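You operate a simulated robot arm through the tools that you are given. There is no shell and no other tool. Be economical: measure what you need, move in short steps, check, and stop when the job is done.

You run a simulated two-armed robot. Do the job below in one go: nothing can be reset, and whatever is moved stays where it is left.

TASK
Screw the cap back on the green-cap bottle. Put the square bottle labelled "dock" from the black table top on top of the white tube box there and the square bottle that says "mill" on top of the numbered bottle there. Put one of the black electrodes from the black table top on top of the amber sample bottle there. Do these in any order. Set down upright: square bottle, black electrode.

The check looks at the end state, three seconds after you hand in, the way a careful person would. Anything else that was tipped, shoved, dropped, spilled or broken makes it a failure. A push-on lid holds only when it is set on centred and level and pressed home; a screw cap is set on level and turned clockwise until tight.

THE ROBOT
Two 6-joint arms with fingered hands on one trunk, on a base that drives. Base frame: it is fixed to the floor where the robot stands at the start and does not move with it; the origin is under the middle of the robot, x ahead of it, y to its left, z up. Lengths are in m, angles in rad, forces in N, time in s.
The left shoulder is at the start at [0.05, 0.17, 1.071], the right one opposite. With the tool pointing down near the work surface each hand reaches from about 0.52 to 0.78 m from the robot's upright axis, wherever it stands, measured 20 degrees to its own side. Places, roughly: amber sample bottle [-5.25, -1.25, 1]; black electrode [-5.25, -1, 1]; green-cap bottle (7x7x13 cm) [0.6, -0.1, 1]; numbered bottle [-5.75, -1, 1]; square bottle [-5.75, -1, 1]; tube box [-6, -1.25, 1]. Payload 3.5 kg a hand.
The tool frame of a hand sits at the grasp point between the pads (the TCP): z along the fingers, y along the line on which they close. The tips reach 0.026 m beyond it. Largest opening 0.132 m; the body of the gripper starts 0.073 m behind the TCP. The gripper is a hand of 3 fingers: y runs from the thumb to the fingers, the wrist lies at [0, 0, -0.234] in the tool frame, and closing takes about 1.5 s.
Orientation is that of the tool frame in the base frame, as a unit quaternion [w, x, y, z]. With the fingers straight down and closing along the base's y, the tool's x points along the base's -x, its y along +y and its z along -z.

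THE INTERFACE
- The arms move only by the tool servo_tool. It takes "left_series", "right_series" or both (then of equal length, played together; a hand with none holds still); each is one flat list of numbers, 6 for each row, row after row: the turn, a rotation vector about the tool's x, y, z in units of 45 degrees (1.0 is 45 degrees), then the shift along the tool's x, y, z in units of 200 mm (1.0 is 200 mm). In form: [wx, wy, wz, x, y, z, wx, wy, wz, x, y, z, ...]. A call has 1 to 8 rows; each row is the pose to reach, as a shift and turn from the pose commanded when the call began, along the tool's axes at that moment. "left_hand" and "right_hand" are, for a hand that has rows, the opening, from 0 (shut) to 1 (fully open), set as the call begins (left out, the last holds). A call with a number of a shift or a turn outside -1 to 1 is refused whole. Rows are played at 5 a second. More than 0.05 m and 0.15 rad between two rows, or a gripper value outside its range, and nothing of the call is played. A pose out of reach is approached as far as the arm can. The call stops where the force on the tool passes 40 N (or 10 N more than at its start, if that is more) or the arm is blocked; 0.2 s more then pass. The fingers move at their own pace (about 0.153 m/s each) and stop on an object; they squeeze with about 32 N. The grip force told is the motor's: it shows also when the fingers shut on nothing. Time passes only in rows, and 0.2 s behind the last, so rows that repeat a pose let the fingers close. It gives the time, the measured TCP pose, the force on the tool (base axes), the opening and the grip force at its end, in the units of the frame above (readings bear some noise), with the torque about the TCP (base axes, N m) and any sound that the robot's microphone picked up, and new pictures: "views" is both (left out), scene, wrist or none (wrist: the cameras of the hands that moved).
- Cameras (640 x 400 px; columns grow to the right, rows downward): "scene" is now at [0.0458, -0.0153, 1.6738]; the picture's right is [-0.17, -0.98, 0.00], its down [-0.62, 0.11, -0.77] and it looks along [0.76, -0.13, -0.63] (base axes); focal length 257 px, centre (320, 200). "left" rides on the left gripper at [-0.062, 0.003, -0.092] in its tool frame; the picture's right is [-0.05, -1.00, 0.00], its down [0.83, -0.04, -0.56] and it looks along [0.55, -0.03, 0.83] (tool axes); focal length 230 px, centre (320, 200). "right" rides on the right gripper at [0.062, 0.003, -0.092] in its tool frame; the picture's right is [-0.05, 1.00, 0.00], its down [-0.83, -0.04, -0.56] and it looks along [-0.55, -0.03, 0.83] (tool axes); focal length 230 px, centre (320, 200). There is no depth. A picture from a camera that has moved, and an enlarged one, comes with that camera's place and axes in the base frame and with its lens.
- raise_lower(by): slides the trunk up (or, below 0, down) by that many m; the arms and the scene camera ride with it, the base frame stays. It gives what a move gives, with no picture.
- steer(legs): drives the robot by 1 to 6 legs, each [ahead, left, turn to the left] in m, m and rad, along the robot's own axes; the way and the turn of a leg run together, so that a leg with both is an arc; at most 1.5 m and 3.142 rad a leg. The arms and the cameras ride along, it lands a little off, and it stops where it bumps. It gives what a move gives, and a new picture of the scene camera.
- set_fingers(finger1, finger2, thumb_bend, hand): sets how far each is bent, from 0 (flat) to 100 (curled in); at 30 the hand is open as for a grip, at 70 the pads meet at the TCP. One left out holds its place. A second passes; each finger stops where it meets its share of the squeeze, and holds until it gets a number again. A gripper value or a shape takes the hand back. It gives what a move gives, with no picture; readings hold the bend of each and the force on the fingers (four entries, about 0 where the hand has none), thumb and palm.
- preshape(shape, hand): the hand has 3 fingers and takes this shape, open, in about a second: jaw (thumb against the fingers, like two jaws); tri (thumb and two fingers); tip (a fingertip pinch); poke (one finger out to press); point (the index stretched); flat (the hand flat); cup (the hand cupped); fist (a fist). The gripper value then closes the fingers along that shape, each until it touches; the sizes above hold for jaw. It gives what a move gives, with no picture.
- head_to(pan, tilt): turns the head with the scene camera to pan (to the left, within 1.501 rad either way) and tilt (down, from -0.506 to 1.204), counted from straight ahead of the robot. It gives what a move gives, and a new picture of the scene camera.
- close_up(camera, box): a new picture of the part [left, top, right, bottom] of that camera's present view, enlarged. No time passes.
- close_job(): hands the job in; it is judged then, once.

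Work in short steps. Places have to be worked out from the pictures, the camera data and where the tool is seen: move nearer, look again, correct. Check each grasp and each placing, and mend what went wrong. You have 165 turns and 260 pictures in all, those below and enlarged ones among them. Open the grippers and draw the arms clear of the work before you hand the job in, unless the task says otherwise; then end with one line.

The tools are called after "Request:" as name(argument=value, ...) on one line, values as JSON. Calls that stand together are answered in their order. servo_tool: Moves the arms, as the interface text tells. Its arguments: {"type":"object","properties":{"left_series":{"type":"array"},"left_hand":{"type":"number"},"right_series":{"type":"array"},"right_hand":{"type":"number"},"views":{"type":"string","enum":["both","scene","wrist","none"]}},"required":[]} The other tools are called the same way: raise_lower (by) slides the trunk up or down; preshape (shape, hand) gives the hand a shape; set_fingers (finger1, finger2, thumb_bend, hand) moves the fingers one by one; steer (legs) drives the base; head_to (pan, tilt) turns the head that bears the scene camera; close_up (camera, box) takes an enlarged picture of a part of a camera's view; close_job () hands the job in.

At the start:

```text
clock: 0.0
left_tool_pos: [0.5668, 0.1008, 1.2105]
left_orientation: [0.0, 0.0, 1.0, 0.0]
left_ft_force: [-0.2, -0.2, 0.5]
left_torque: [-0.02, -0.01, -0.03]
left_finger_gap: 0.132
left_grasp_force: 0.1
left_shape: jaw
left_bend: [30.0, 30.0, 30.0]
left_finger forces: [0.0, 0.0, 0.0, 0.1, 0.1, 0.1]
right_tool_pos: [0.567, -0.3565, 1.1922]
right_orientation: [0.001, 0.0, 1.0, 0.0]
right_ft_force: [0.4, -0.3, -0.4]
right_torque: [-0.01, -0.01, 0.01]
right_finger_gap: 0.1318
right_grasp_force: 0.0
right_shape: jaw
right_bend: [30.0, 30.0, 30.0]
right_finger forces: [0.0, 0.1, 0.0, 0.0, 0.1, 0.1]
trunk travel left (down, up): [-0.687, 0.023]
robot x, y, heading: [0.0023, -0.002, -0.002]
head pan, tilt: [-0.173, 0.688]
```

scene: 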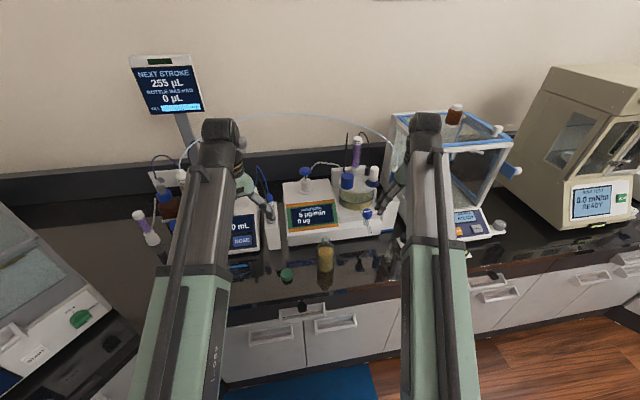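
right: 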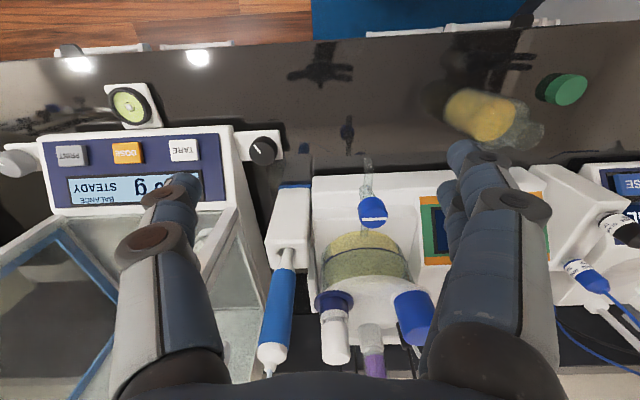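
left: 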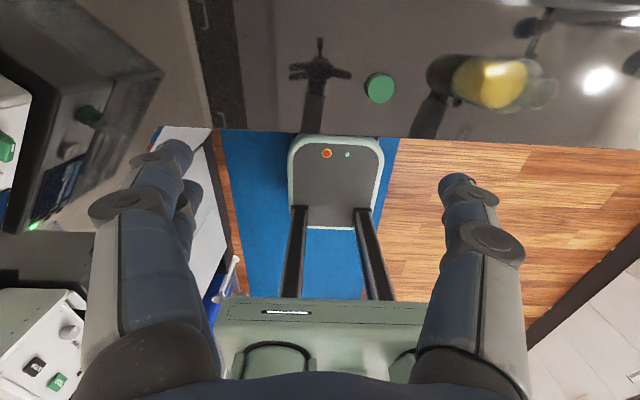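

The cap seems to lie near [0.58, 0.01] and the open bottle near [0.60, -0.14]. I'll take enlarged views to confirm before moving.

Request:
close_up(camera="scene", box=[240, 220, 400, 320])

Request:
close_up(camera="left", box=[340, 30, 600, 180])

Request:
close_up(camera="right", box=[400, 50, 640, 200])

```text
4.00 times, centred on (320, 270) of scene
camera zoom: at [0.0458, -0.0153, 1.6738], right [-0.17, -0.98, 0.0], down [-0.62, 0.11, -0.77], along [0.76, -0.13, -0.63], focal length 1028 px, centre (320, -80)
```

zoom: 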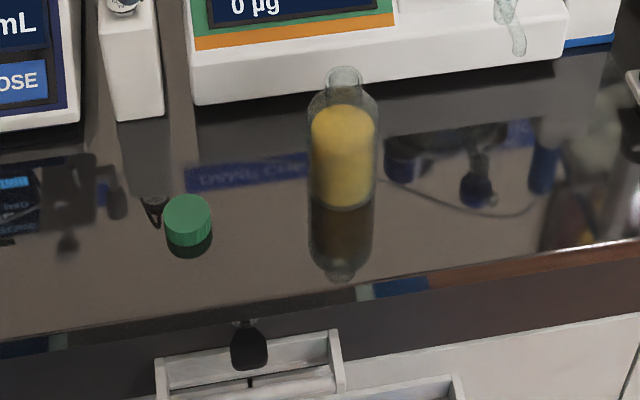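

```text
2.46 times, centred on (470, 105) of left
camera zoom: at [0.6292, 0.1033, 1.3035], right [0.05, -1.0, 0.0], down [-0.83, -0.04, 0.56], along [-0.55, -0.03, -0.83], focal length 566 px, centre (-49, 434)
```

zoom: 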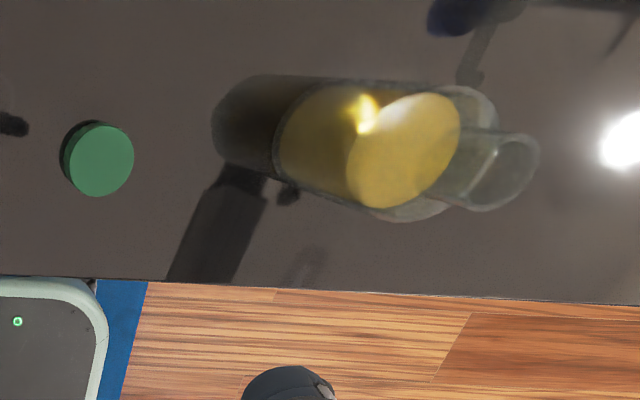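

```text
2.67 times, centred on (520, 125) of right
camera zoom: at [0.5045, -0.3531, 1.2829], right [0.05, 1.0, 0.0], down [0.83, -0.04, 0.56], along [0.55, -0.03, -0.83], focal length 614 px, centre (-213, 400)
```

zoom: 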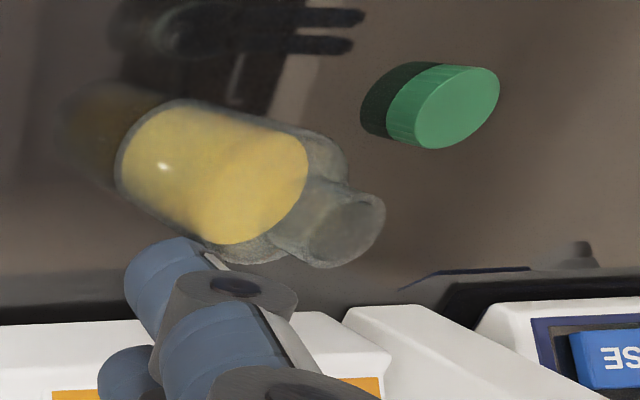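

Triangulating puts the cap at about [0.578, 0.007], top z≈0.917, Ø≈0.043, and the bottle mouth at about [0.598, -0.135, 1.04]. I'll use the right hand, so I move the left hand out to the left and bring the right hand toward the cap, staying high.

Request:
servo_tool(left_series=[0, 0, 0, 0, 0.2, 0, 0, 0, 0, 0, 0.4, 0, 0, 0, 0, 0, 0.6, 0, 0, 0, 0, 0, 0.75, 0, 0, 0, 0, 0, 0.75, 0], right_series=[0, 0, 0, 0, 0.2, 0, 0, 0, 0, 0, 0.4, 0, 0, 0, 0, 0, 0.6, 0, 0, 0, 0, 0, 0.8, 0, 0, 0, 0, 0, 1.0, 0], views="none")

```text
clock: 1.2
left_tool_pos: [0.5628, 0.2513, 1.2103]
left_orientation: [0.0, 0.0, 1.0, 0.0]
left_ft_force: [0.5, 0.4, -0.3]
left_torque: [0.01, -0.02, 0.0]
left_finger_gap: 0.1316
left_grasp_force: 0.1
left_shape: jaw
left_bend: [30.0, 30.0, 30.0]
left_finger forces: [0.1, 0.0, 0.0, 0.0, 0.0, 0.0]
right_tool_pos: [0.5661, -0.1547, 1.1968]
right_orientation: [0.001, 0.001, 1.0, 0.001]
right_ft_force: [-0.1, 0.0, 0.4]
right_torque: [0.0, -0.03, 0.0]
right_finger_gap: 0.132
right_grasp_force: 0.0
right_shape: jaw
right_bend: [30.0, 30.0, 30.0]
right_finger forces: [0.0, 0.0, 0.0, 0.0, 0.0, 0.1]
trunk travel left (down, up): [-0.687, 0.023]
robot x, y, heading: [-0.0015, -0.0029, 0.001]
head pan, tilt: [-0.173, 0.688]
```

Clear so far. I continue over the cap and partly down.

Request:
servo_tool(right_series=[0, 0, 0, -0.02, 0.2, 0, 0, 0, 0, -0.04, 0.4, 0, 0, 0, 0, -0.06, 0.6, 0, 0, 0, 0, -0.06, 0.81, 0, 0, 0, 0, -0.06, 0.81, 0.2, 0, 0, 0, -0.06, 0.81, 0.4, 0, 0, 0, -0.06, 0.81, 0.6, 0, 0, 0, -0.06, 0.81, 0.6], views="both")

```text
clock: 3.0
left_tool_pos: [0.5632, 0.2512, 1.2109]
left_orientation: [0.0, 0.0, 1.0, 0.0]
left_ft_force: [-0.5, -0.6, 0.9]
left_torque: [0.03, 0.0, 0.0]
left_finger_gap: 0.132
left_grasp_force: 0.0
left_shape: jaw
left_bend: [30.0, 30.0, 30.0]
left_finger forces: [0.1, 0.0, 0.0, 0.0, 0.0, 0.0]
right_tool_pos: [0.5776, 0.0051, 1.0691]
right_orientation: [0.0, 0.0, 1.0, 0.0]
right_ft_force: [-0.7, 0.1, -0.4]
right_torque: [-0.01, 0.0, -0.01]
right_finger_gap: 0.1318
right_grasp_force: 0.1
right_shape: jaw
right_bend: [30.0, 30.0, 30.0]
right_finger forces: [0.0, 0.0, 0.0, 0.1, 0.0, 0.1]
trunk travel left (down, up): [-0.687, 0.023]
robot x, y, heading: [0.0038, 0.0017, -0.001]
head pan, tilt: [-0.173, 0.688]
camera scene: at [0.0456, -0.0151, 1.6738], right [-0.17, -0.98, 0.0], down [-0.62, 0.11, -0.77], along [0.76, -0.13, -0.63], focal length 257 px, centre (320, 200)
camera right: at [0.515, 0.0068, 1.1607], right [0.05, 1.0, 0.0], down [0.83, -0.04, 0.56], along [0.56, -0.03, -0.83], focal length 230 px, centre (320, 200)
```

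scene: 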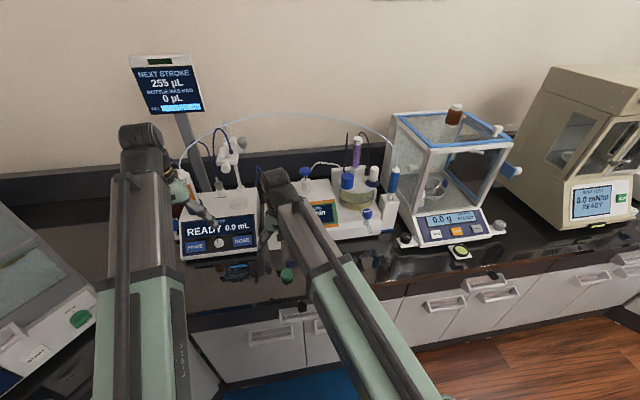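
right: 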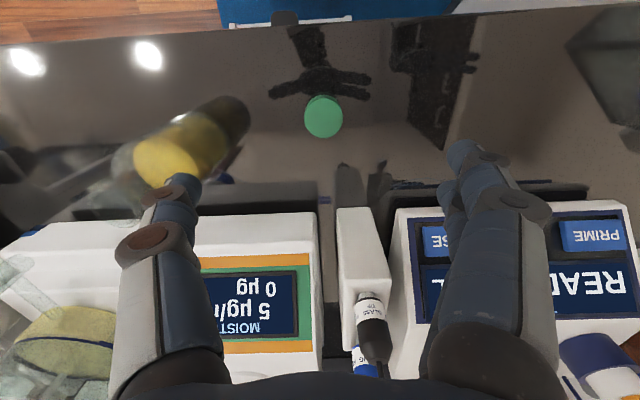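

Cap at about [0.5765, 0.006], directly under the hand. I descend to TCP z≈0.933 with the fingers partly closed.

Request:
servo_tool(right_series=[0, 0, 0, 0.005, 0.005, 0.2, 0, 0, 0, 0.005, 0.005, 0.4, 0, 0, 0, 0.005, 0.005, 0.56, 0, 0, 0, 0.005, 0.005, 0.64, 0, 0, 0, 0.005, 0.005, 0.68, 0, 0, 0, 0.005, 0.005, 0.68], right_hand=0.6, views="wrist")

```text
clock: 4.4
left_tool_pos: [0.5632, 0.2484, 1.211]
left_orientation: [0.001, 0.0, 1.0, 0.001]
left_ft_force: [-0.2, 0.8, -0.6]
left_torque: [0.03, 0.0, 0.0]
left_finger_gap: 0.1318
left_grasp_force: 0.0
left_shape: jaw
left_bend: [30.0, 30.0, 30.0]
left_finger forces: [0.0, 0.1, 0.0, 0.1, 0.0, 0.0]
right_tool_pos: [0.5791, 0.0053, 0.9358]
right_orientation: [0.0, 0.0, 1.0, 0.0]
right_ft_force: [0.3, 0.2, -0.7]
right_torque: [0.02, -0.01, 0.02]
right_finger_gap: 0.0797
right_grasp_force: 0.1
right_shape: jaw
right_bend: [71.0, 71.0, 71.0]
right_finger forces: [0.0, 0.1, 0.1, 0.1, 0.0, 0.0]
trunk travel left (down, up): [-0.687, 0.023]
robot x, y, heading: [0.0051, 0.0007, 0.001]
head pan, tilt: [-0.173, 0.688]
camera right: at [0.516, 0.0087, 1.0267], right [0.05, 1.0, 0.0], down [0.83, -0.04, 0.56], along [0.55, -0.03, -0.83], focal length 230 px, centre (320, 200)
```

right: 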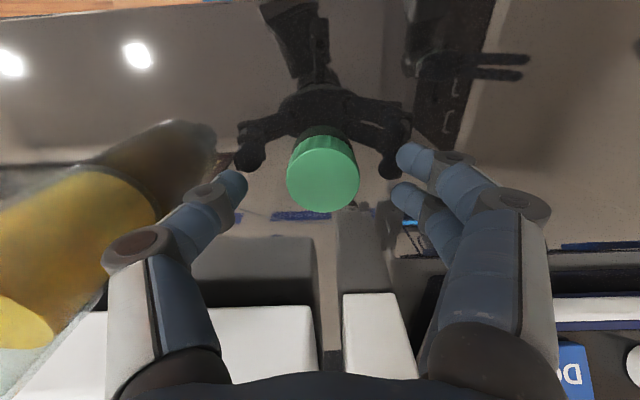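

Well aligned; I lower 5 mm more and then close on the cap.

Request:
servo_tool(right_series=[0, 0, 0, 0.012, 0.005, 0.025, 0, 0, 0, 0.012, 0.005, 0.025], views="none")

Request:
servo_tool(right_series=[0, 0, 0, 0, 0, 0, 0, 0, 0, 0, 0, 0, 0, 0, 0, 0, 0, 0, 0, 0, 0, 0, 0, 0, 0, 0, 0, 0, 0, 0, 0, 0, 0, 0, 0, 0], right_hand=0.1, views="wrist")

```text
clock: 5.0
left_tool_pos: [0.563, 0.2498, 1.2123]
left_orientation: [0.0, 0.0, 1.0, 0.0]
left_ft_force: [-0.2, -0.4, -0.3]
left_torque: [-0.01, 0.01, 0.0]
left_finger_gap: 0.1317
left_grasp_force: 0.1
left_shape: jaw
left_bend: [30.0, 30.0, 30.0]
left_finger forces: [0.0, 0.0, 0.0, 0.0, 0.0, 0.0]
right_tool_pos: [0.5757, 0.0084, 0.9307]
right_orientation: [0.0, 0.0, 1.0, 0.0]
right_ft_force: [-0.1, 0.6, -0.1]
right_torque: [0.01, -0.01, -0.03]
right_finger_gap: 0.0797
right_grasp_force: 0.1
right_shape: jaw
right_bend: [71.0, 71.0, 71.0]
right_finger forces: [0.0, 0.0, 0.0, 0.0, 0.0, 0.0]
trunk travel left (down, up): [-0.687, 0.023]
robot x, y, heading: [-0.0009, -0.0037, -0.003]
head pan, tilt: [-0.173, 0.688]
```

```text
clock: 6.4
left_tool_pos: [0.5628, 0.2505, 1.2108]
left_orientation: [-0.001, -0.001, 1.0, 0.0]
left_ft_force: [0.7, -0.5, 0.2]
left_torque: [-0.03, 0.0, -0.02]
left_finger_gap: 0.1322
left_grasp_force: 0.0
left_shape: jaw
left_bend: [30.0, 30.0, 30.0]
left_finger forces: [0.0, 0.0, 0.0, 0.0, 0.1, 0.0]
right_tool_pos: [0.5765, 0.0082, 0.9306]
right_orientation: [0.001, 0.0, 1.0, 0.0]
right_ft_force: [0.1, -0.9, 0.2]
right_torque: [0.0, -0.04, -0.01]
right_finger_gap: 0.0306
right_grasp_force: 32.0
right_shape: jaw
right_bend: [73.0, 73.0, 70.0]
right_finger forces: [14.8, 14.6, 0.0, 0.1, 28.7, 0.1]
trunk travel left (down, up): [-0.687, 0.023]
robot x, y, heading: [0.0032, 0.0007, 0.001]
head pan, tilt: [-0.173, 0.688]
camera right: at [0.5134, 0.0103, 1.0222], right [0.05, 1.0, 0.0], down [0.83, -0.04, 0.56], along [0.55, -0.03, -0.83], focal length 230 px, centre (320, 200)
```

right: 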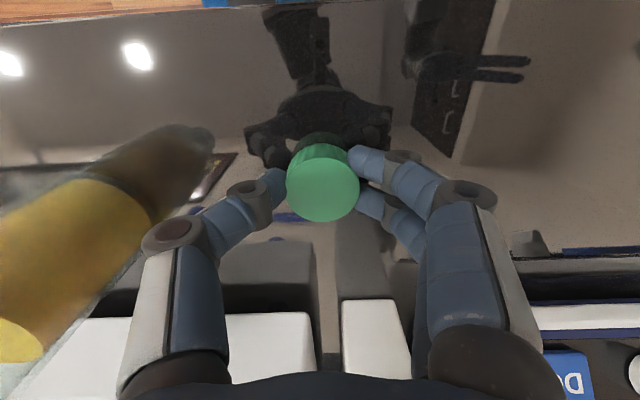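

The cap is held (32 N, gap 0.031). I lift straight up to z≈1.13.

Request:
servo_tool(right_series=[0, 0, 0, 0, 0, -0.2, 0, 0, 0, 0, 0, -0.4, 0, 0, 0, 0, 0, -0.6, 0, 0, 0, 0, 0, -0.8, 0, 0, 0, 0, 0, -1.0, 0, 0, 0, 0, 0, -1.0], views="wrist")

```text
clock: 7.8
left_tool_pos: [0.563, 0.2494, 1.2103]
left_orientation: [0.0, 0.0, 1.0, 0.0]
left_ft_force: [-0.2, 0.6, 0.0]
left_torque: [-0.03, 0.01, -0.02]
left_finger_gap: 0.1319
left_grasp_force: 0.0
left_shape: jaw
left_bend: [30.0, 30.0, 30.0]
left_finger forces: [0.1, 0.0, 0.0, 0.0, 0.0, 0.1]
right_tool_pos: [0.5778, 0.01, 1.1316]
right_orientation: [0.0, 0.001, 1.0, 0.0]
right_ft_force: [-0.2, 0.1, -0.7]
right_torque: [-0.02, -0.01, -0.01]
right_finger_gap: 0.0305
right_grasp_force: 32.1
right_shape: jaw
right_bend: [73.0, 73.0, 70.0]
right_finger forces: [15.2, 14.9, 0.0, 0.1, 28.6, 0.0]
trunk travel left (down, up): [-0.687, 0.023]
robot x, y, heading: [0.0011, 0.0006, -0.002]
head pan, tilt: [-0.173, 0.688]
camera right: at [0.5149, 0.0118, 1.224], right [0.05, 1.0, 0.0], down [0.83, -0.04, 0.56], along [0.55, -0.03, -0.83], focal length 230 px, centre (320, 200)
```

right: 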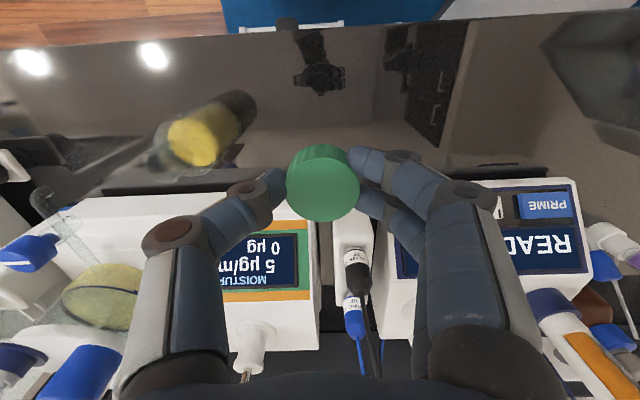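

Cap is up and level. I zoom on the bottle from here to refine its axis.

Request:
close_up(camera="right", box=[100, 60, 292, 180])

Request:
servo_tool(right_series=[0, 0, 0, 0, -0.2, 0, 0, 0, 0, 0, -0.35, 0, 0, 0, 0, 0, -0.35, 0], views="wrist")

Request:
close_up(camera="right", box=[140, 60, 332, 180])

```text
3.33 times, centred on (196, 120) of right
camera zoom: at [0.5149, 0.0118, 1.224], right [0.05, 1.0, 0.0], down [0.83, -0.04, 0.56], along [0.55, -0.03, -0.83], focal length 767 px, centre (733, 467)
```

zoom: 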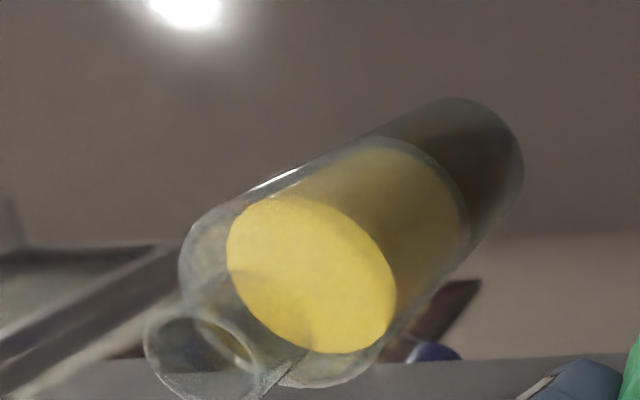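

```text
clock: 8.6
left_tool_pos: [0.5636, 0.2492, 1.2123]
left_orientation: [0.0, 0.001, 1.0, 0.0]
left_ft_force: [-0.4, 0.2, -0.4]
left_torque: [0.0, -0.02, 0.01]
left_finger_gap: 0.1322
left_grasp_force: 0.1
left_shape: jaw
left_bend: [30.0, 30.0, 30.0]
left_finger forces: [0.1, 0.0, 0.0, 0.0, 0.0, 0.0]
right_tool_pos: [0.5769, -0.0614, 1.1319]
right_orientation: [0.0, 0.0, 1.0, 0.001]
right_ft_force: [0.8, -0.3, 0.4]
right_torque: [0.05, 0.0, -0.06]
right_finger_gap: 0.0304
right_grasp_force: 32.4
right_shape: jaw
right_bend: [73.0, 73.0, 70.0]
right_finger forces: [15.1, 15.1, 0.0, 0.0, 28.6, 0.0]
trunk travel left (down, up): [-0.687, 0.023]
robot x, y, heading: [0.0006, 0.002, -0.004]
head pan, tilt: [-0.173, 0.688]
camera right: at [0.5144, -0.0597, 1.2232], right [0.05, 1.0, 0.0], down [0.83, -0.04, 0.56], along [0.55, -0.03, -0.83], focal length 230 px, centre (320, 200)
```

right: 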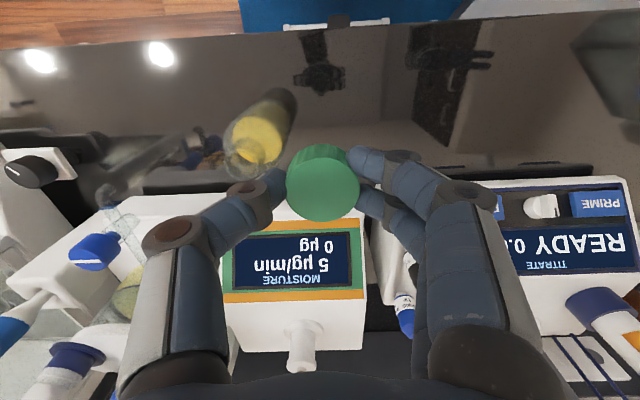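

```text
3.33 times, centred on (236, 120) of right
camera zoom: at [0.5144, -0.0597, 1.2232], right [0.05, 1.0, 0.0], down [0.83, -0.04, 0.56], along [0.55, -0.03, -0.83], focal length 767 px, centre (600, 467)
```

zoom: 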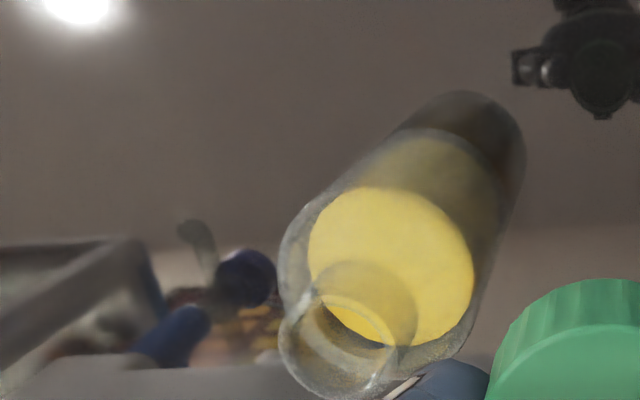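

Mouth ≈ [0.595, -0.1335, 1.039]. I move the cap above it while turning the wrist −45° (counter-clockwise) to save range for screwing.

Request:
servo_tool(right_series=[0, 0, -0.17, -0.02, -0.1, 0, 0, 0, -0.34, -0.04, -0.2, 0, 0, 0, -0.51, -0.06, -0.3, 0, 0, 0, -0.68, -0.08, -0.36, 0, 0, 0, -0.85, -0.1, -0.36, 0, 0, 0, -1.0, -0.1, -0.36, 0, 0, 0, -1.0, -0.1, -0.36, 0], views="none")

Request:
servo_tool(right_series=[0, 0, -0.17, 0, 0, 0, 0, 0, -0.34, 0, 0, 0, 0, 0, -0.51, 0, 0, 0, 0, 0, -0.68, 0, 0, 0, 0, 0, -0.85, 0, 0, 0, 0, 0, -1.0, 0, 0, 0, 0, 0, -1.0, 0, 0, 0], views="both")

```text
clock: 10.2
left_tool_pos: [0.5628, 0.2489, 1.2102]
left_orientation: [0.001, 0.0, 1.0, 0.0]
left_ft_force: [-0.6, 0.2, 0.5]
left_torque: [0.01, 0.0, 0.04]
left_finger_gap: 0.1314
left_grasp_force: 0.0
left_shape: jaw
left_bend: [30.0, 30.0, 30.0]
left_finger forces: [0.0, 0.0, 0.1, 0.1, 0.1, 0.1]
right_tool_pos: [0.5945, -0.1352, 1.1296]
right_orientation: [-0.001, -0.384, 0.923, 0.0]
right_ft_force: [0.3, 0.8, -0.5]
right_torque: [-0.01, -0.01, -0.01]
right_finger_gap: 0.0304
right_grasp_force: 31.9
right_shape: jaw
right_bend: [73.0, 73.0, 70.0]
right_finger forces: [15.1, 15.1, 0.0, 0.1, 28.5, 0.0]
trunk travel left (down, up): [-0.687, 0.023]
robot x, y, heading: [0.0031, 0.0047, -0.008]
head pan, tilt: [-0.173, 0.688]
```

```text
clock: 11.8
left_tool_pos: [0.5638, 0.2488, 1.21]
left_orientation: [0.0, -0.001, 1.0, 0.0]
left_ft_force: [0.7, 1.2, 0.0]
left_torque: [0.01, 0.04, 0.01]
left_finger_gap: 0.1317
left_grasp_force: 0.0
left_shape: jaw
left_bend: [30.0, 30.0, 30.0]
left_finger forces: [0.0, 0.0, 0.1, 0.1, 0.0, 0.0]
right_tool_pos: [0.5964, -0.1334, 1.1297]
right_orientation: [0.001, -0.684, 0.729, 0.0]
right_ft_force: [-0.3, 0.3, 0.2]
right_torque: [0.0, -0.02, 0.01]
right_finger_gap: 0.0307
right_grasp_force: 31.7
right_shape: jaw
right_bend: [73.0, 73.0, 70.0]
right_finger forces: [15.1, 15.1, 0.1, 0.0, 28.6, 0.1]
right hand out of reach, approached as far as the arm can: row 6, 7
trunk travel left (down, up): [-0.687, 0.023]
robot x, y, heading: [0.0018, -0.0014, -0.002]
head pan, tilt: [-0.173, 0.688]
camera scene: at [0.0458, -0.0153, 1.6738], right [-0.17, -0.98, 0.0], down [-0.62, 0.11, -0.77], along [0.76, -0.13, -0.63], focal length 257 px, centre (320, 200)
camera right: at [0.5874, -0.1948, 1.2219], right [-0.99, 0.11, 0.0], down [0.09, 0.83, 0.55], along [0.06, 0.55, -0.83], focal length 230 px, centre (320, 200)
```

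scene: 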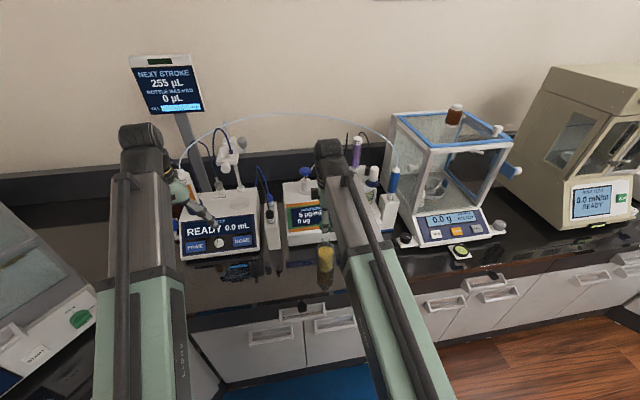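
right: 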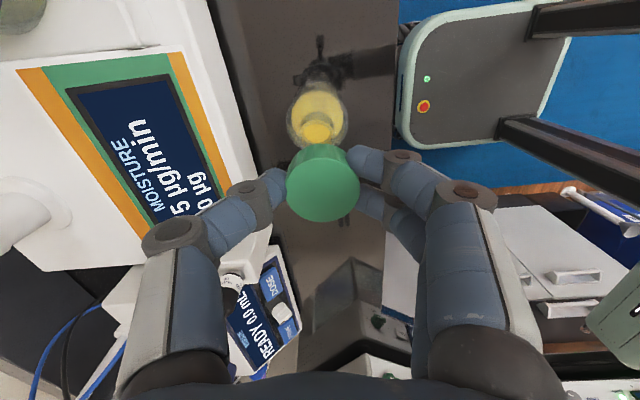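

The wrist limit is just short of −90°. I zoom to check the mouth from this side.

Request:
close_up(camera="right", box=[256, 60, 384, 140])

```text
5.00 times, centred on (320, 100) of right
camera zoom: at [0.5874, -0.1948, 1.2219], right [-0.99, 0.11, 0.0], down [0.09, 0.83, 0.55], along [0.06, 0.55, -0.83], focal length 1150 px, centre (320, 700)
```

zoom: 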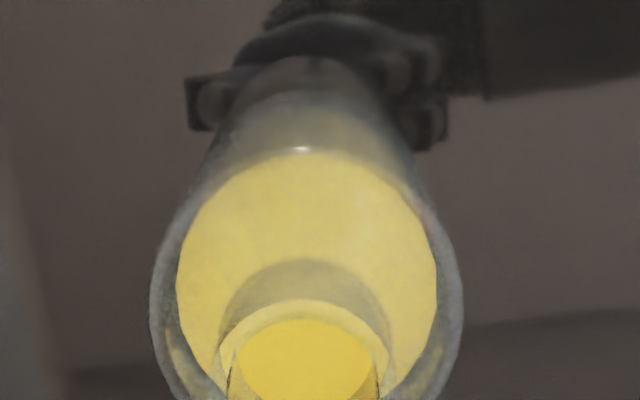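

In this view the mouth sits about 3.5 mm toward +x of the cap axis. I correct that, back off the wrist limit slightly and descend 40 mm to just above the mouth.

Request:
servo_tool(right_series=[0, 0, 0.1, 0, -0.0175, 0, 0, 0, 0.1, 0, -0.0175, 0.1, 0, 0, 0.1, 0, -0.0175, 0.2, 0, 0, 0.1, 0, -0.0175, 0.2], views="both")

Request:
close_up(camera="right", box=[256, 80, 384, 160])

Request:
close_up(camera="scene", box=[288, 200, 384, 260])

```text
clock: 12.8
left_tool_pos: [0.5634, 0.2495, 1.2112]
left_orientation: [0.0, -0.001, 1.0, -0.001]
left_ft_force: [0.0, -0.5, 0.0]
left_torque: [-0.04, -0.02, -0.04]
left_finger_gap: 0.132
left_grasp_force: 0.1
left_shape: jaw
left_bend: [30.0, 30.0, 30.0]
left_finger forces: [0.0, 0.1, 0.0, 0.0, 0.0, 0.0]
right_tool_pos: [0.5996, -0.1336, 1.092]
right_orientation: [0.0, -0.656, 0.755, 0.0]
right_ft_force: [0.5, -0.4, -0.3]
right_torque: [0.0, -0.01, 0.0]
right_finger_gap: 0.0307
right_grasp_force: 32.2
right_shape: jaw
right_bend: [73.0, 73.0, 70.0]
right_finger forces: [15.3, 15.1, 0.1, 0.0, 28.7, 0.1]
trunk travel left (down, up): [-0.687, 0.023]
robot x, y, heading: [0.0003, 0.0037, -0.001]
head pan, tilt: [-0.173, 0.688]
camera scene: at [0.0457, -0.0152, 1.6738], right [-0.17, -0.98, 0.0], down [-0.62, 0.11, -0.77], along [0.76, -0.13, -0.63], focal length 257 px, centre (320, 200)
camera right: at [0.5861, -0.1946, 1.1824], right [-0.98, 0.19, 0.0], down [0.16, 0.82, 0.55], along [0.11, 0.54, -0.83], focal length 230 px, centre (320, 200)
```

scene: 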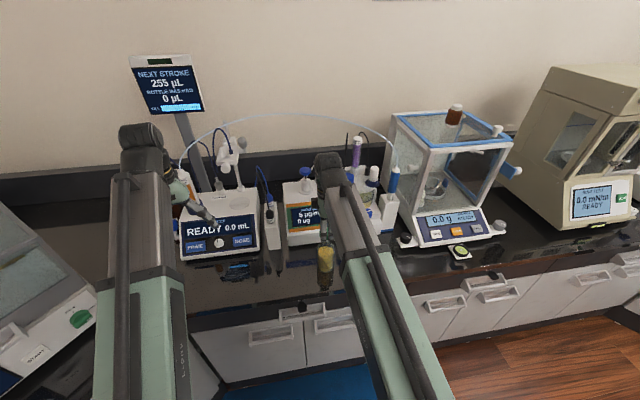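
right: 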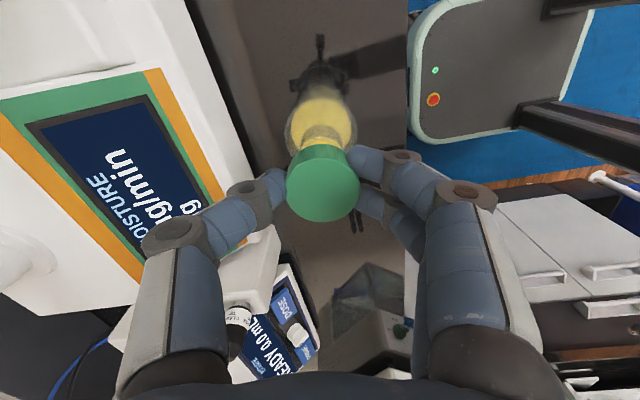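

```text
5.00 times, centred on (320, 120) of right
camera zoom: at [0.5861, -0.1946, 1.1824], right [-0.98, 0.19, 0.0], down [0.16, 0.82, 0.55], along [0.11, 0.54, -0.83], focal length 1150 px, centre (320, 600)
```

zoom: 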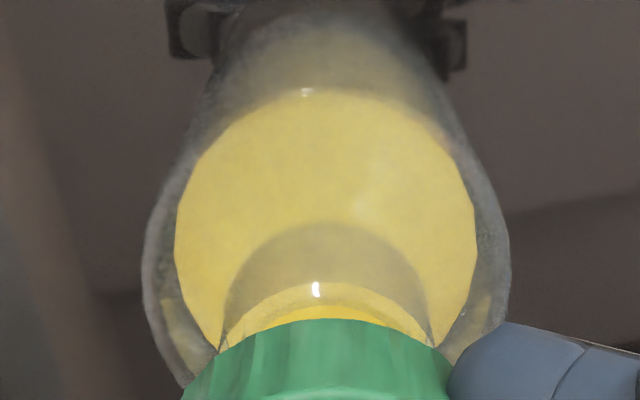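

```text
6.67 times, centred on (336, 230) of scene
camera zoom: at [0.0457, -0.0152, 1.6738], right [-0.17, -0.98, 0.0], down [-0.62, 0.11, -0.77], along [0.76, -0.13, -0.63], focal length 1713 px, centre (213, 0)
```

zoom: 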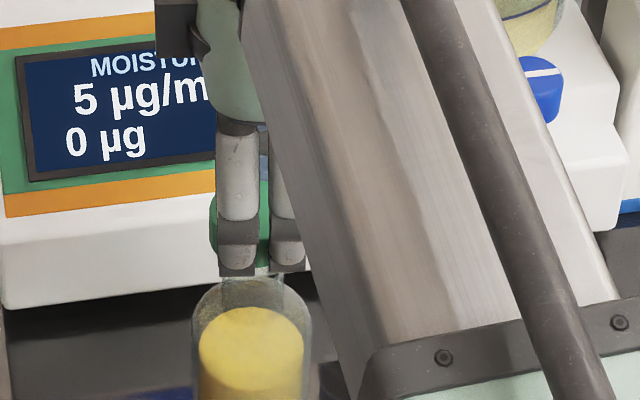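

Alignment is within about 1 mm from both views. I lower onto the thread and watch for contact.

Request:
servo_tool(right_series=[0, 0, 0, 0, 0.004, 0.04, 0, 0, 0, 0, 0.004, 0.07, 0, 0, 0, 0, 0.004, 0.09, 0, 0, 0, 0, 0.004, 0.1, 0, 0, 0, 0, 0.004, 0.11, 0, 0, 0, 0, 0.004, 0.11], views="wrist")

```text
clock: 14.2
left_tool_pos: [0.5633, 0.2493, 1.2108]
left_orientation: [0.0, -0.001, 1.0, 0.0]
left_ft_force: [0.0, -0.1, 0.4]
left_torque: [0.01, 0.0, -0.01]
left_finger_gap: 0.1318
left_grasp_force: 0.0
left_shape: jaw
left_bend: [30.0, 30.0, 30.0]
left_finger forces: [0.0, 0.0, 0.1, 0.0, 0.0, 0.0]
right_tool_pos: [0.5985, -0.1322, 1.0677]
right_orientation: [0.0, -0.655, 0.756, 0.0]
right_ft_force: [0.2, -0.2, -0.4]
right_torque: [-0.03, 0.01, 0.02]
right_finger_gap: 0.0308
right_grasp_force: 31.5
right_shape: jaw
right_bend: [73.0, 73.0, 70.0]
right_finger forces: [15.2, 15.2, 0.0, 0.1, 28.6, 0.0]
trunk travel left (down, up): [-0.687, 0.023]
robot x, y, heading: [-0.0012, -0.0023, 0.004]
head pan, tilt: [-0.173, 0.688]
camera right: at [0.5852, -0.1941, 1.1598], right [-0.98, 0.19, 0.0], down [0.16, 0.82, 0.55], along [0.11, 0.54, -0.83], focal length 230 px, centre (320, 200)
```

right: 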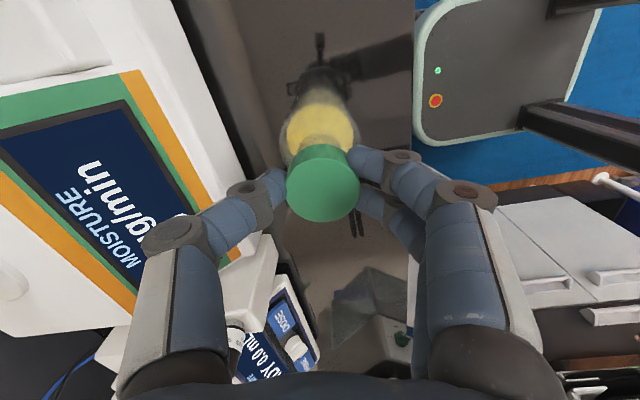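

No contact yet; continue down slowly.

Request:
servo_tool(right_series=[0, 0, 0, 0, 0, 0.015, 0, 0, 0, 0, 0, 0.03, 0, 0, 0, 0, 0, 0.045, 0, 0, 0, 0, 0, 0.06, 0, 0, 0, 0, 0, 0.07, 0, 0, 0, 0, 0, 0.07], views="wrist")

Request:
close_up(camera="right", box=[256, 80, 384, 160])

```text
clock: 15.4
left_tool_pos: [0.5612, 0.2487, 1.2129]
left_orientation: [0.001, -0.001, 1.0, 0.0]
left_ft_force: [-0.5, -0.1, 0.4]
left_torque: [-0.01, 0.0, 0.01]
left_finger_gap: 0.1317
left_grasp_force: 0.0
left_shape: jaw
left_bend: [30.0, 30.0, 30.0]
left_finger forces: [0.0, 0.0, 0.1, 0.0, 0.0, 0.0]
right_tool_pos: [0.5987, -0.1336, 1.0603]
right_orientation: [0.001, -0.654, 0.757, -0.004]
right_ft_force: [-2.9, -2.7, 26.9]
right_torque: [-0.02, 0.08, -0.02]
right_finger_gap: 0.0335
right_grasp_force: 31.8
right_shape: jaw
right_bend: [74.0, 75.0, 72.0]
right_finger forces: [19.5, 18.5, 0.0, 0.1, 34.0, 0.1]
trunk travel left (down, up): [-0.687, 0.023]
robot x, y, heading: [-0.0014, 0.0027, -0.004]
head pan, tilt: [-0.173, 0.688]
stopped in row 6 (right hand): the force on the tool passed its limit (the readings are from after the stop); the commanded pose is now the measured one
camera right: at [0.5842, -0.1955, 1.1512], right [-0.98, 0.19, -0.01], down [0.16, 0.82, 0.55], along [0.12, 0.54, -0.83], focal length 230 px, centre (320, 200)
```

right: 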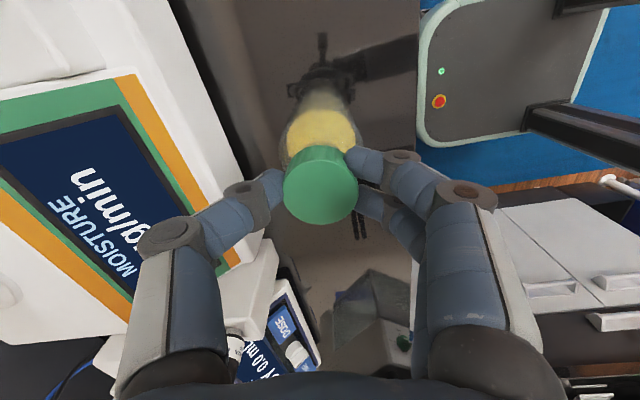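

```text
5.00 times, centred on (320, 120) of right
camera zoom: at [0.5842, -0.1955, 1.1512], right [-0.98, 0.19, -0.01], down [0.16, 0.82, 0.55], along [0.12, 0.54, -0.83], focal length 1150 px, centre (320, 600)
```

zoom: 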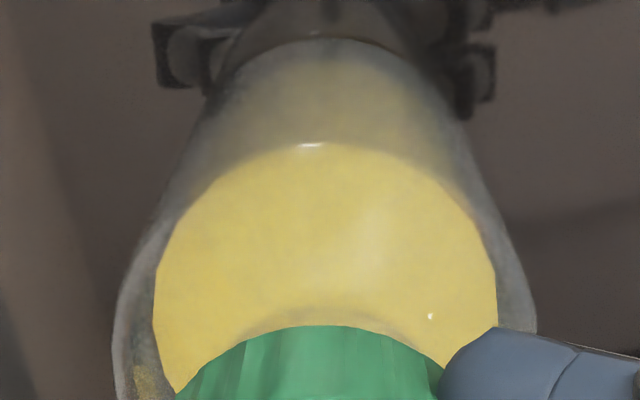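

Contact on the neck (≈27 N). I start turning clockwise with light downward follow.

Request:
servo_tool(right_series=[0, 0, 0.17, 0, 0, 0.0, 0, 0, 0.34, 0, 0, 0.001, 0, 0, 0.51, 0, 0, 0.002, 0, 0, 0.68, 0, 0, 0.003, 0, 0, 0.85, 0, 0, 0.004, 0, 0, 1.0, 0, 0, 0.005], views="wrist")

```text
clock: 16.8
left_tool_pos: [0.5607, 0.2498, 1.2115]
left_orientation: [0.001, 0.0, 1.0, 0.0]
left_ft_force: [0.1, 0.2, -0.8]
left_torque: [-0.02, -0.03, 0.0]
left_finger_gap: 0.132
left_grasp_force: 0.2
left_shape: jaw
left_bend: [30.0, 30.0, 30.0]
left_finger forces: [0.1, 0.0, 0.0, 0.0, 0.0, 0.0]
right_tool_pos: [0.5966, -0.1345, 1.0581]
right_orientation: [0.003, -0.315, 0.949, -0.002]
right_ft_force: [-4.1, -1.6, 34.8]
right_torque: [0.08, 0.11, -0.01]
right_finger_gap: 0.0341
right_grasp_force: 31.8
right_shape: jaw
right_bend: [74.0, 75.0, 72.0]
right_finger forces: [20.8, 19.0, 0.0, 0.0, 35.8, 0.0]
trunk travel left (down, up): [-0.687, 0.023]
robot x, y, heading: [0.0002, 0.0029, 0.007]
head pan, tilt: [-0.173, 0.688]
camera right: at [0.5436, -0.1689, 1.1492], right [-0.55, 0.83, -0.01], down [0.69, 0.46, 0.56], along [0.47, 0.31, -0.83], focal length 230 px, centre (320, 200)
```

right: 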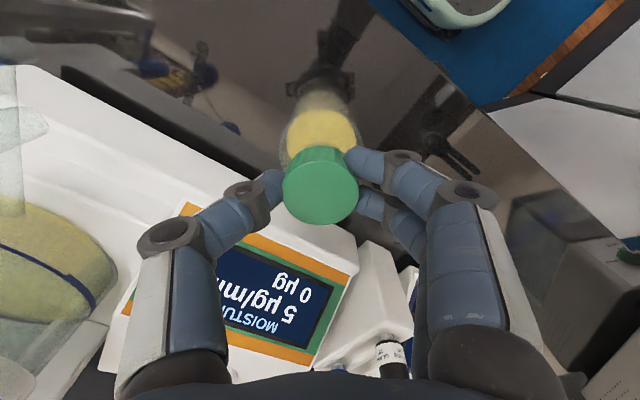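

Rotating freely under 35 N press. I continue clockwise with no more added downward command.

Request:
servo_tool(right_series=[0, 0, 0.17, 0, 0, 0.0, 0, 0, 0.34, 0, 0, 0, 0, 0, 0.51, 0, 0, 0, 0, 0, 0.68, 0, 0, 0.0, 0, 0, 0.85, 0, 0, 0, 0, 0, 1.0, 0, 0, 0], views="none")

Request:
servo_tool(right_series=[0, 0, 0.17, 0, 0, 0.0, 0, 0, 0.34, 0, 0, 0, 0, 0, 0.51, 0, 0, 0, 0, 0, 0.68, 0, 0, 0.0, 0, 0, 0.85, 0, 0, 0, 0, 0, 1.0, 0, 0, 0], views="wrist")

```text
clock: 18.2
left_tool_pos: [0.5616, 0.2508, 1.2121]
left_orientation: [0.002, 0.0, 1.0, -0.001]
left_ft_force: [0.7, 0.4, 0.3]
left_torque: [0.01, 0.01, 0.03]
left_finger_gap: 0.132
left_grasp_force: 0.0
left_shape: jaw
left_bend: [30.0, 30.0, 30.0]
left_finger forces: [0.1, 0.0, 0.0, 0.0, 0.0, 0.0]
right_tool_pos: [0.5982, -0.1328, 1.0573]
right_orientation: [0.004, 0.072, 0.997, 0.0]
right_ft_force: [-7.4, 4.8, 35.0]
right_torque: [0.13, 0.16, 0.01]
right_finger_gap: 0.0345
right_grasp_force: 31.8
right_shape: jaw
right_bend: [75.0, 75.0, 72.0]
right_finger forces: [22.7, 19.2, 0.0, 0.1, 34.9, 0.0]
trunk travel left (down, up): [-0.687, 0.023]
robot x, y, heading: [0.0005, 0.003, -0.006]
head pan, tilt: [-0.173, 0.688]
```

```text
clock: 19.6
left_tool_pos: [0.5601, 0.2502, 1.2127]
left_orientation: [0.0, 0.0, 1.0, 0.0]
left_ft_force: [0.4, 0.6, 0.0]
left_torque: [0.03, 0.02, 0.0]
left_finger_gap: 0.1319
left_grasp_force: 0.1
left_shape: jaw
left_bend: [30.0, 30.0, 30.0]
left_finger forces: [0.1, 0.1, 0.0, 0.0, 0.0, 0.0]
right_tool_pos: [0.5991, -0.1319, 1.0582]
right_orientation: [0.005, 0.448, 0.894, 0.0]
right_ft_force: [-3.2, 6.0, 27.2]
right_torque: [0.15, 0.08, 0.0]
right_finger_gap: 0.0343
right_grasp_force: 32.1
right_shape: jaw
right_bend: [75.0, 75.0, 72.0]
right_finger forces: [21.5, 18.5, 0.1, 0.0, 35.0, 0.0]
trunk travel left (down, up): [-0.687, 0.023]
robot x, y, heading: [-0.0004, -0.001, 0.001]
head pan, tilt: [-0.173, 0.688]
camera right: at [0.5623, -0.0822, 1.1487], right [0.83, 0.55, 0.0], down [0.46, -0.69, 0.56], along [0.31, -0.46, -0.83], focal length 230 px, centre (320, 200)
```

right: 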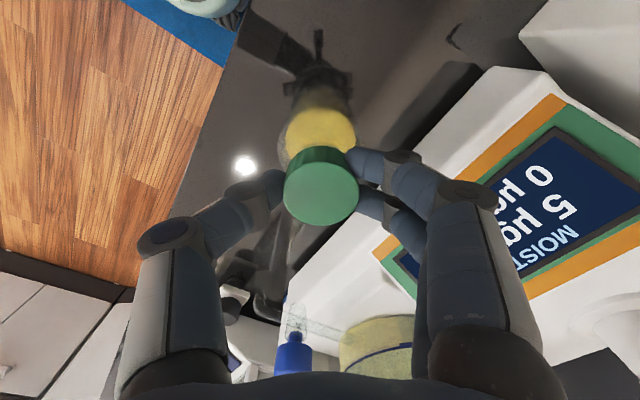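

Turned about 135°, press force easing (cap going down). Continue clockwise another 90°.

Request:
servo_tool(right_series=[0, 0, 0.17, 0, 0, 0.0, 0, 0, 0.34, 0, 0, 0, 0, 0, 0.51, 0, 0, 0, 0, 0, 0.68, 0, 0, 0.0, 0, 0, 0.85, 0, 0, 0, 0, 0, 1.0, 0, 0, 0], views="none")

Request:
servo_tool(right_series=[0, 0, 0.17, 0, 0, 0.0, 0, 0, 0.34, 0, 0, 0, 0, 0, 0.51, 0, 0, 0, 0, 0, 0.68, 0, 0, 0.0, 0, 0, 0.85, 0, 0, 0, 0, 0, 1.0, 0, 0, 0], views="wrist")

Request:
close_up(camera="right", box=[256, 80, 384, 160])

```text
clock: 21.0
left_tool_pos: [0.5606, 0.2513, 1.2118]
left_orientation: [0.001, 0.0, 1.0, 0.0]
left_ft_force: [0.5, -0.2, 0.0]
left_torque: [-0.07, -0.01, 0.01]
left_finger_gap: 0.132
left_grasp_force: 0.1
left_shape: jaw
left_bend: [30.0, 30.0, 30.0]
left_finger forces: [0.0, 0.1, 0.0, 0.0, 0.0, 0.1]
right_tool_pos: [0.5988, -0.1339, 1.0566]
right_orientation: [0.003, 0.756, 0.654, 0.001]
right_ft_force: [0.7, 6.8, 27.0]
right_torque: [0.18, -0.02, 0.02]
right_finger_gap: 0.034
right_grasp_force: 32.0
right_shape: jaw
right_bend: [75.0, 75.0, 72.0]
right_finger forces: [21.3, 18.1, 0.0, 0.1, 35.3, 0.0]
trunk travel left (down, up): [-0.687, 0.023]
robot x, y, heading: [-0.0005, -0.0008, 0.001]
head pan, tilt: [-0.173, 0.688]
```

```text
clock: 22.4
left_tool_pos: [0.5608, 0.2506, 1.2108]
left_orientation: [0.0, 0.0, 1.0, -0.001]
left_ft_force: [0.9, 0.3, -0.2]
left_torque: [-0.03, -0.01, 0.0]
left_finger_gap: 0.1318
left_grasp_force: 0.1
left_shape: jaw
left_bend: [30.0, 30.0, 30.0]
left_finger forces: [0.0, 0.1, 0.0, 0.0, 0.0, 0.1]
right_tool_pos: [0.5981, -0.1338, 1.0573]
right_orientation: [0.002, 0.949, 0.315, 0.002]
right_ft_force: [3.7, 4.7, 22.2]
right_torque: [0.16, -0.02, -0.05]
right_finger_gap: 0.0341
right_grasp_force: 31.8
right_shape: jaw
right_bend: [74.0, 75.0, 72.0]
right_finger forces: [20.2, 17.4, 0.0, 0.0, 35.7, 0.0]
trunk travel left (down, up): [-0.687, 0.023]
robot x, y, heading: [-0.0042, 0.0013, -0.003]
head pan, tilt: [-0.173, 0.688]
camera right: at [0.6482, -0.1002, 1.1489], right [0.55, -0.83, 0.01], down [-0.7, -0.46, 0.55], along [-0.46, -0.31, -0.83], focal length 230 px, centre (320, 200)
```

right: 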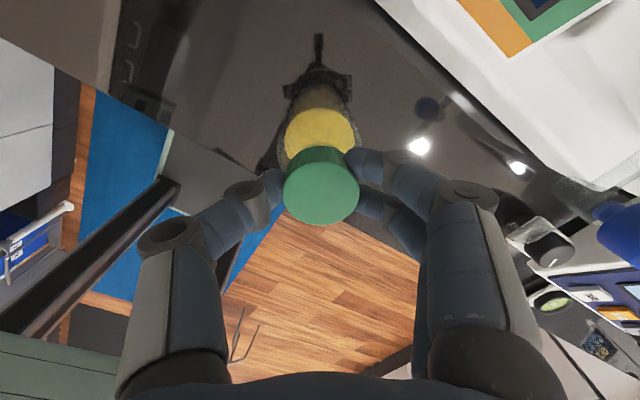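

```text
5.00 times, centred on (320, 120) of right
camera zoom: at [0.6482, -0.1002, 1.1489], right [0.55, -0.83, 0.01], down [-0.7, -0.46, 0.55], along [-0.46, -0.31, -0.83], focal length 1150 px, centre (320, 600)
```

zoom: 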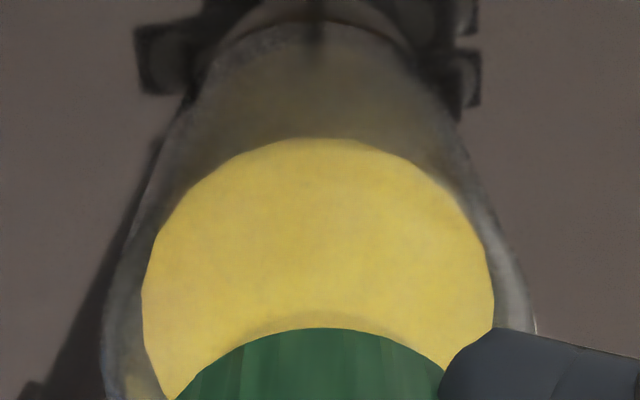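

Still turning at ~225° total, with a small z torque appearing. Continue clockwise.

Request:
servo_tool(right_series=[0, 0, 0.17, 0, 0, 0.002, 0, 0, 0.34, 0, 0, 0.003, 0, 0, 0.51, 0, 0, 0.003, 0, 0, 0.68, 0, 0, 0.004, 0, 0, 0.85, 0, 0, 0.005, 0, 0, 1.0, 0, 0, 0.005], views="none")

Request:
servo_tool(right_series=[0, 0, 0.17, 0, 0, 0.0, 0, 0, 0.34, 0, 0, 0, 0, 0, 0.51, 0, 0, 0, 0, 0, 0.68, 0, 0, 0.0, 0, 0, 0.85, 0, 0, 0, 0, 0, 1.0, 0, 0, 0], views="wrist")

```text
clock: 23.8
left_tool_pos: [0.5608, 0.2491, 1.2119]
left_orientation: [0.001, -0.001, 1.0, 0.0]
left_ft_force: [0.6, -0.8, 0.8]
left_torque: [0.0, 0.02, 0.04]
left_finger_gap: 0.1321
left_grasp_force: 0.0
left_shape: jaw
left_bend: [30.0, 30.0, 30.0]
left_finger forces: [0.0, 0.0, 0.0, 0.0, 0.0, 0.0]
right_tool_pos: [0.5976, -0.1341, 1.0559]
right_orientation: [0.001, 0.997, -0.074, 0.003]
right_ft_force: [-3.2, -4.7, 26.4]
right_torque: [-0.17, 0.09, 0.07]
right_finger_gap: 0.034
right_grasp_force: 32.2
right_shape: jaw
right_bend: [74.0, 75.0, 72.0]
right_finger forces: [21.0, 20.5, 0.0, 0.0, 32.0, 0.0]
trunk travel left (down, up): [-0.687, 0.023]
robot x, y, heading: [0.0012, 0.0008, 0.001]
head pan, tilt: [-0.173, 0.688]
```

```text
clock: 25.2
left_tool_pos: [0.5618, 0.2488, 1.2108]
left_orientation: [0.001, 0.0, 1.0, 0.001]
left_ft_force: [-0.5, -0.3, 0.3]
left_torque: [-0.01, -0.01, -0.01]
left_finger_gap: 0.1318
left_grasp_force: 0.1
left_shape: jaw
left_bend: [30.0, 30.0, 30.0]
left_finger forces: [0.0, 0.0, 0.0, 0.0, 0.1, 0.1]
right_tool_pos: [0.5983, -0.1335, 1.0549]
right_orientation: [-0.002, 0.894, -0.448, 0.003]
right_ft_force: [1.7, -0.7, 23.1]
right_torque: [-0.09, 0.09, 0.35]
right_finger_gap: 0.034
right_grasp_force: 31.6
right_shape: jaw
right_bend: [74.0, 75.0, 72.0]
right_finger forces: [21.0, 17.5, 0.0, 0.0, 33.2, 0.1]
trunk travel left (down, up): [-0.687, 0.023]
robot x, y, heading: [0.0002, -0.0016, 0.001]
head pan, tilt: [-0.173, 0.688]
camera right: at [0.6308, -0.1853, 1.1475], right [-0.83, -0.55, 0.0], down [-0.47, 0.69, 0.55], along [-0.3, 0.46, -0.83], focal length 230 px, centre (320, 200)
```

right: 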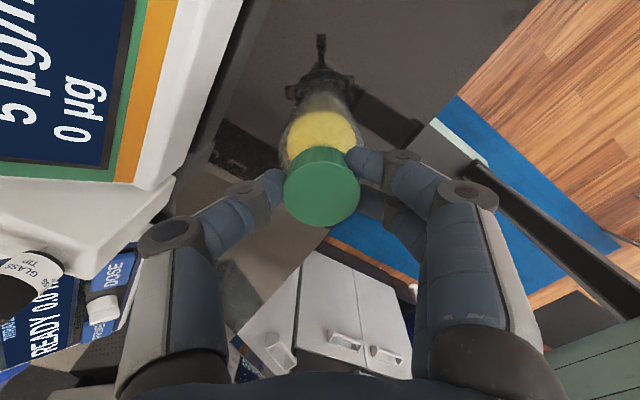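

Torque rose to 0.35 N·m — tightening. I turn a bit more to confirm that it is tight.

Request:
servo_tool(right_series=[0, 0, 0.1, 0, 0, 0.0, 0, 0, 0.2, 0, 0, 0, 0, 0, 0.3, 0, 0, 0, 0, 0, 0.4, 0, 0, 0, 0, 0, 0.4, 0, 0, 0], views="wrist")

```text
clock: 26.4
left_tool_pos: [0.5616, 0.2501, 1.2117]
left_orientation: [0.001, 0.001, 1.0, 0.0]
left_ft_force: [0.4, -0.1, -0.9]
left_torque: [0.01, 0.0, 0.0]
left_finger_gap: 0.1318
left_grasp_force: 0.1
left_shape: jaw
left_bend: [30.0, 30.0, 30.0]
left_finger forces: [0.1, 0.0, 0.1, 0.0, 0.0, 0.0]
right_tool_pos: [0.5987, -0.1339, 1.0565]
right_orientation: [-0.001, 0.812, -0.583, 0.003]
right_ft_force: [0.7, 2.7, 17.9]
right_torque: [0.0, 0.05, 0.28]
right_finger_gap: 0.0337
right_grasp_force: 32.0
right_shape: jaw
right_bend: [74.0, 75.0, 72.0]
right_finger forces: [19.7, 17.6, 0.1, 0.1, 33.3, 0.0]
trunk travel left (down, up): [-0.687, 0.023]
robot x, y, heading: [-0.0025, 0.0008, -0.002]
head pan, tilt: [-0.173, 0.688]
camera right: at [0.6126, -0.1939, 1.1476], right [-0.96, -0.27, -0.01], down [-0.23, 0.8, 0.55], along [-0.15, 0.53, -0.83], focal length 230 px, centre (320, 200)
```

right: 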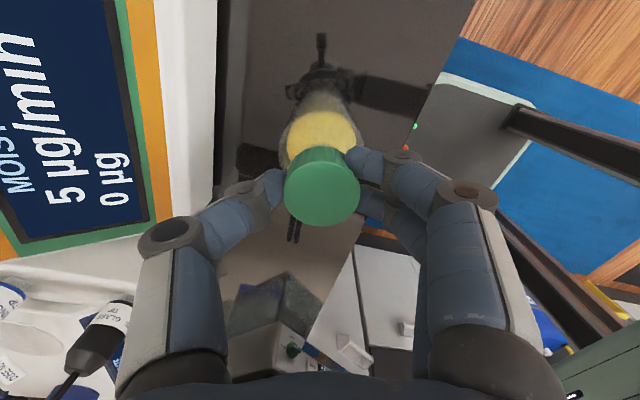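

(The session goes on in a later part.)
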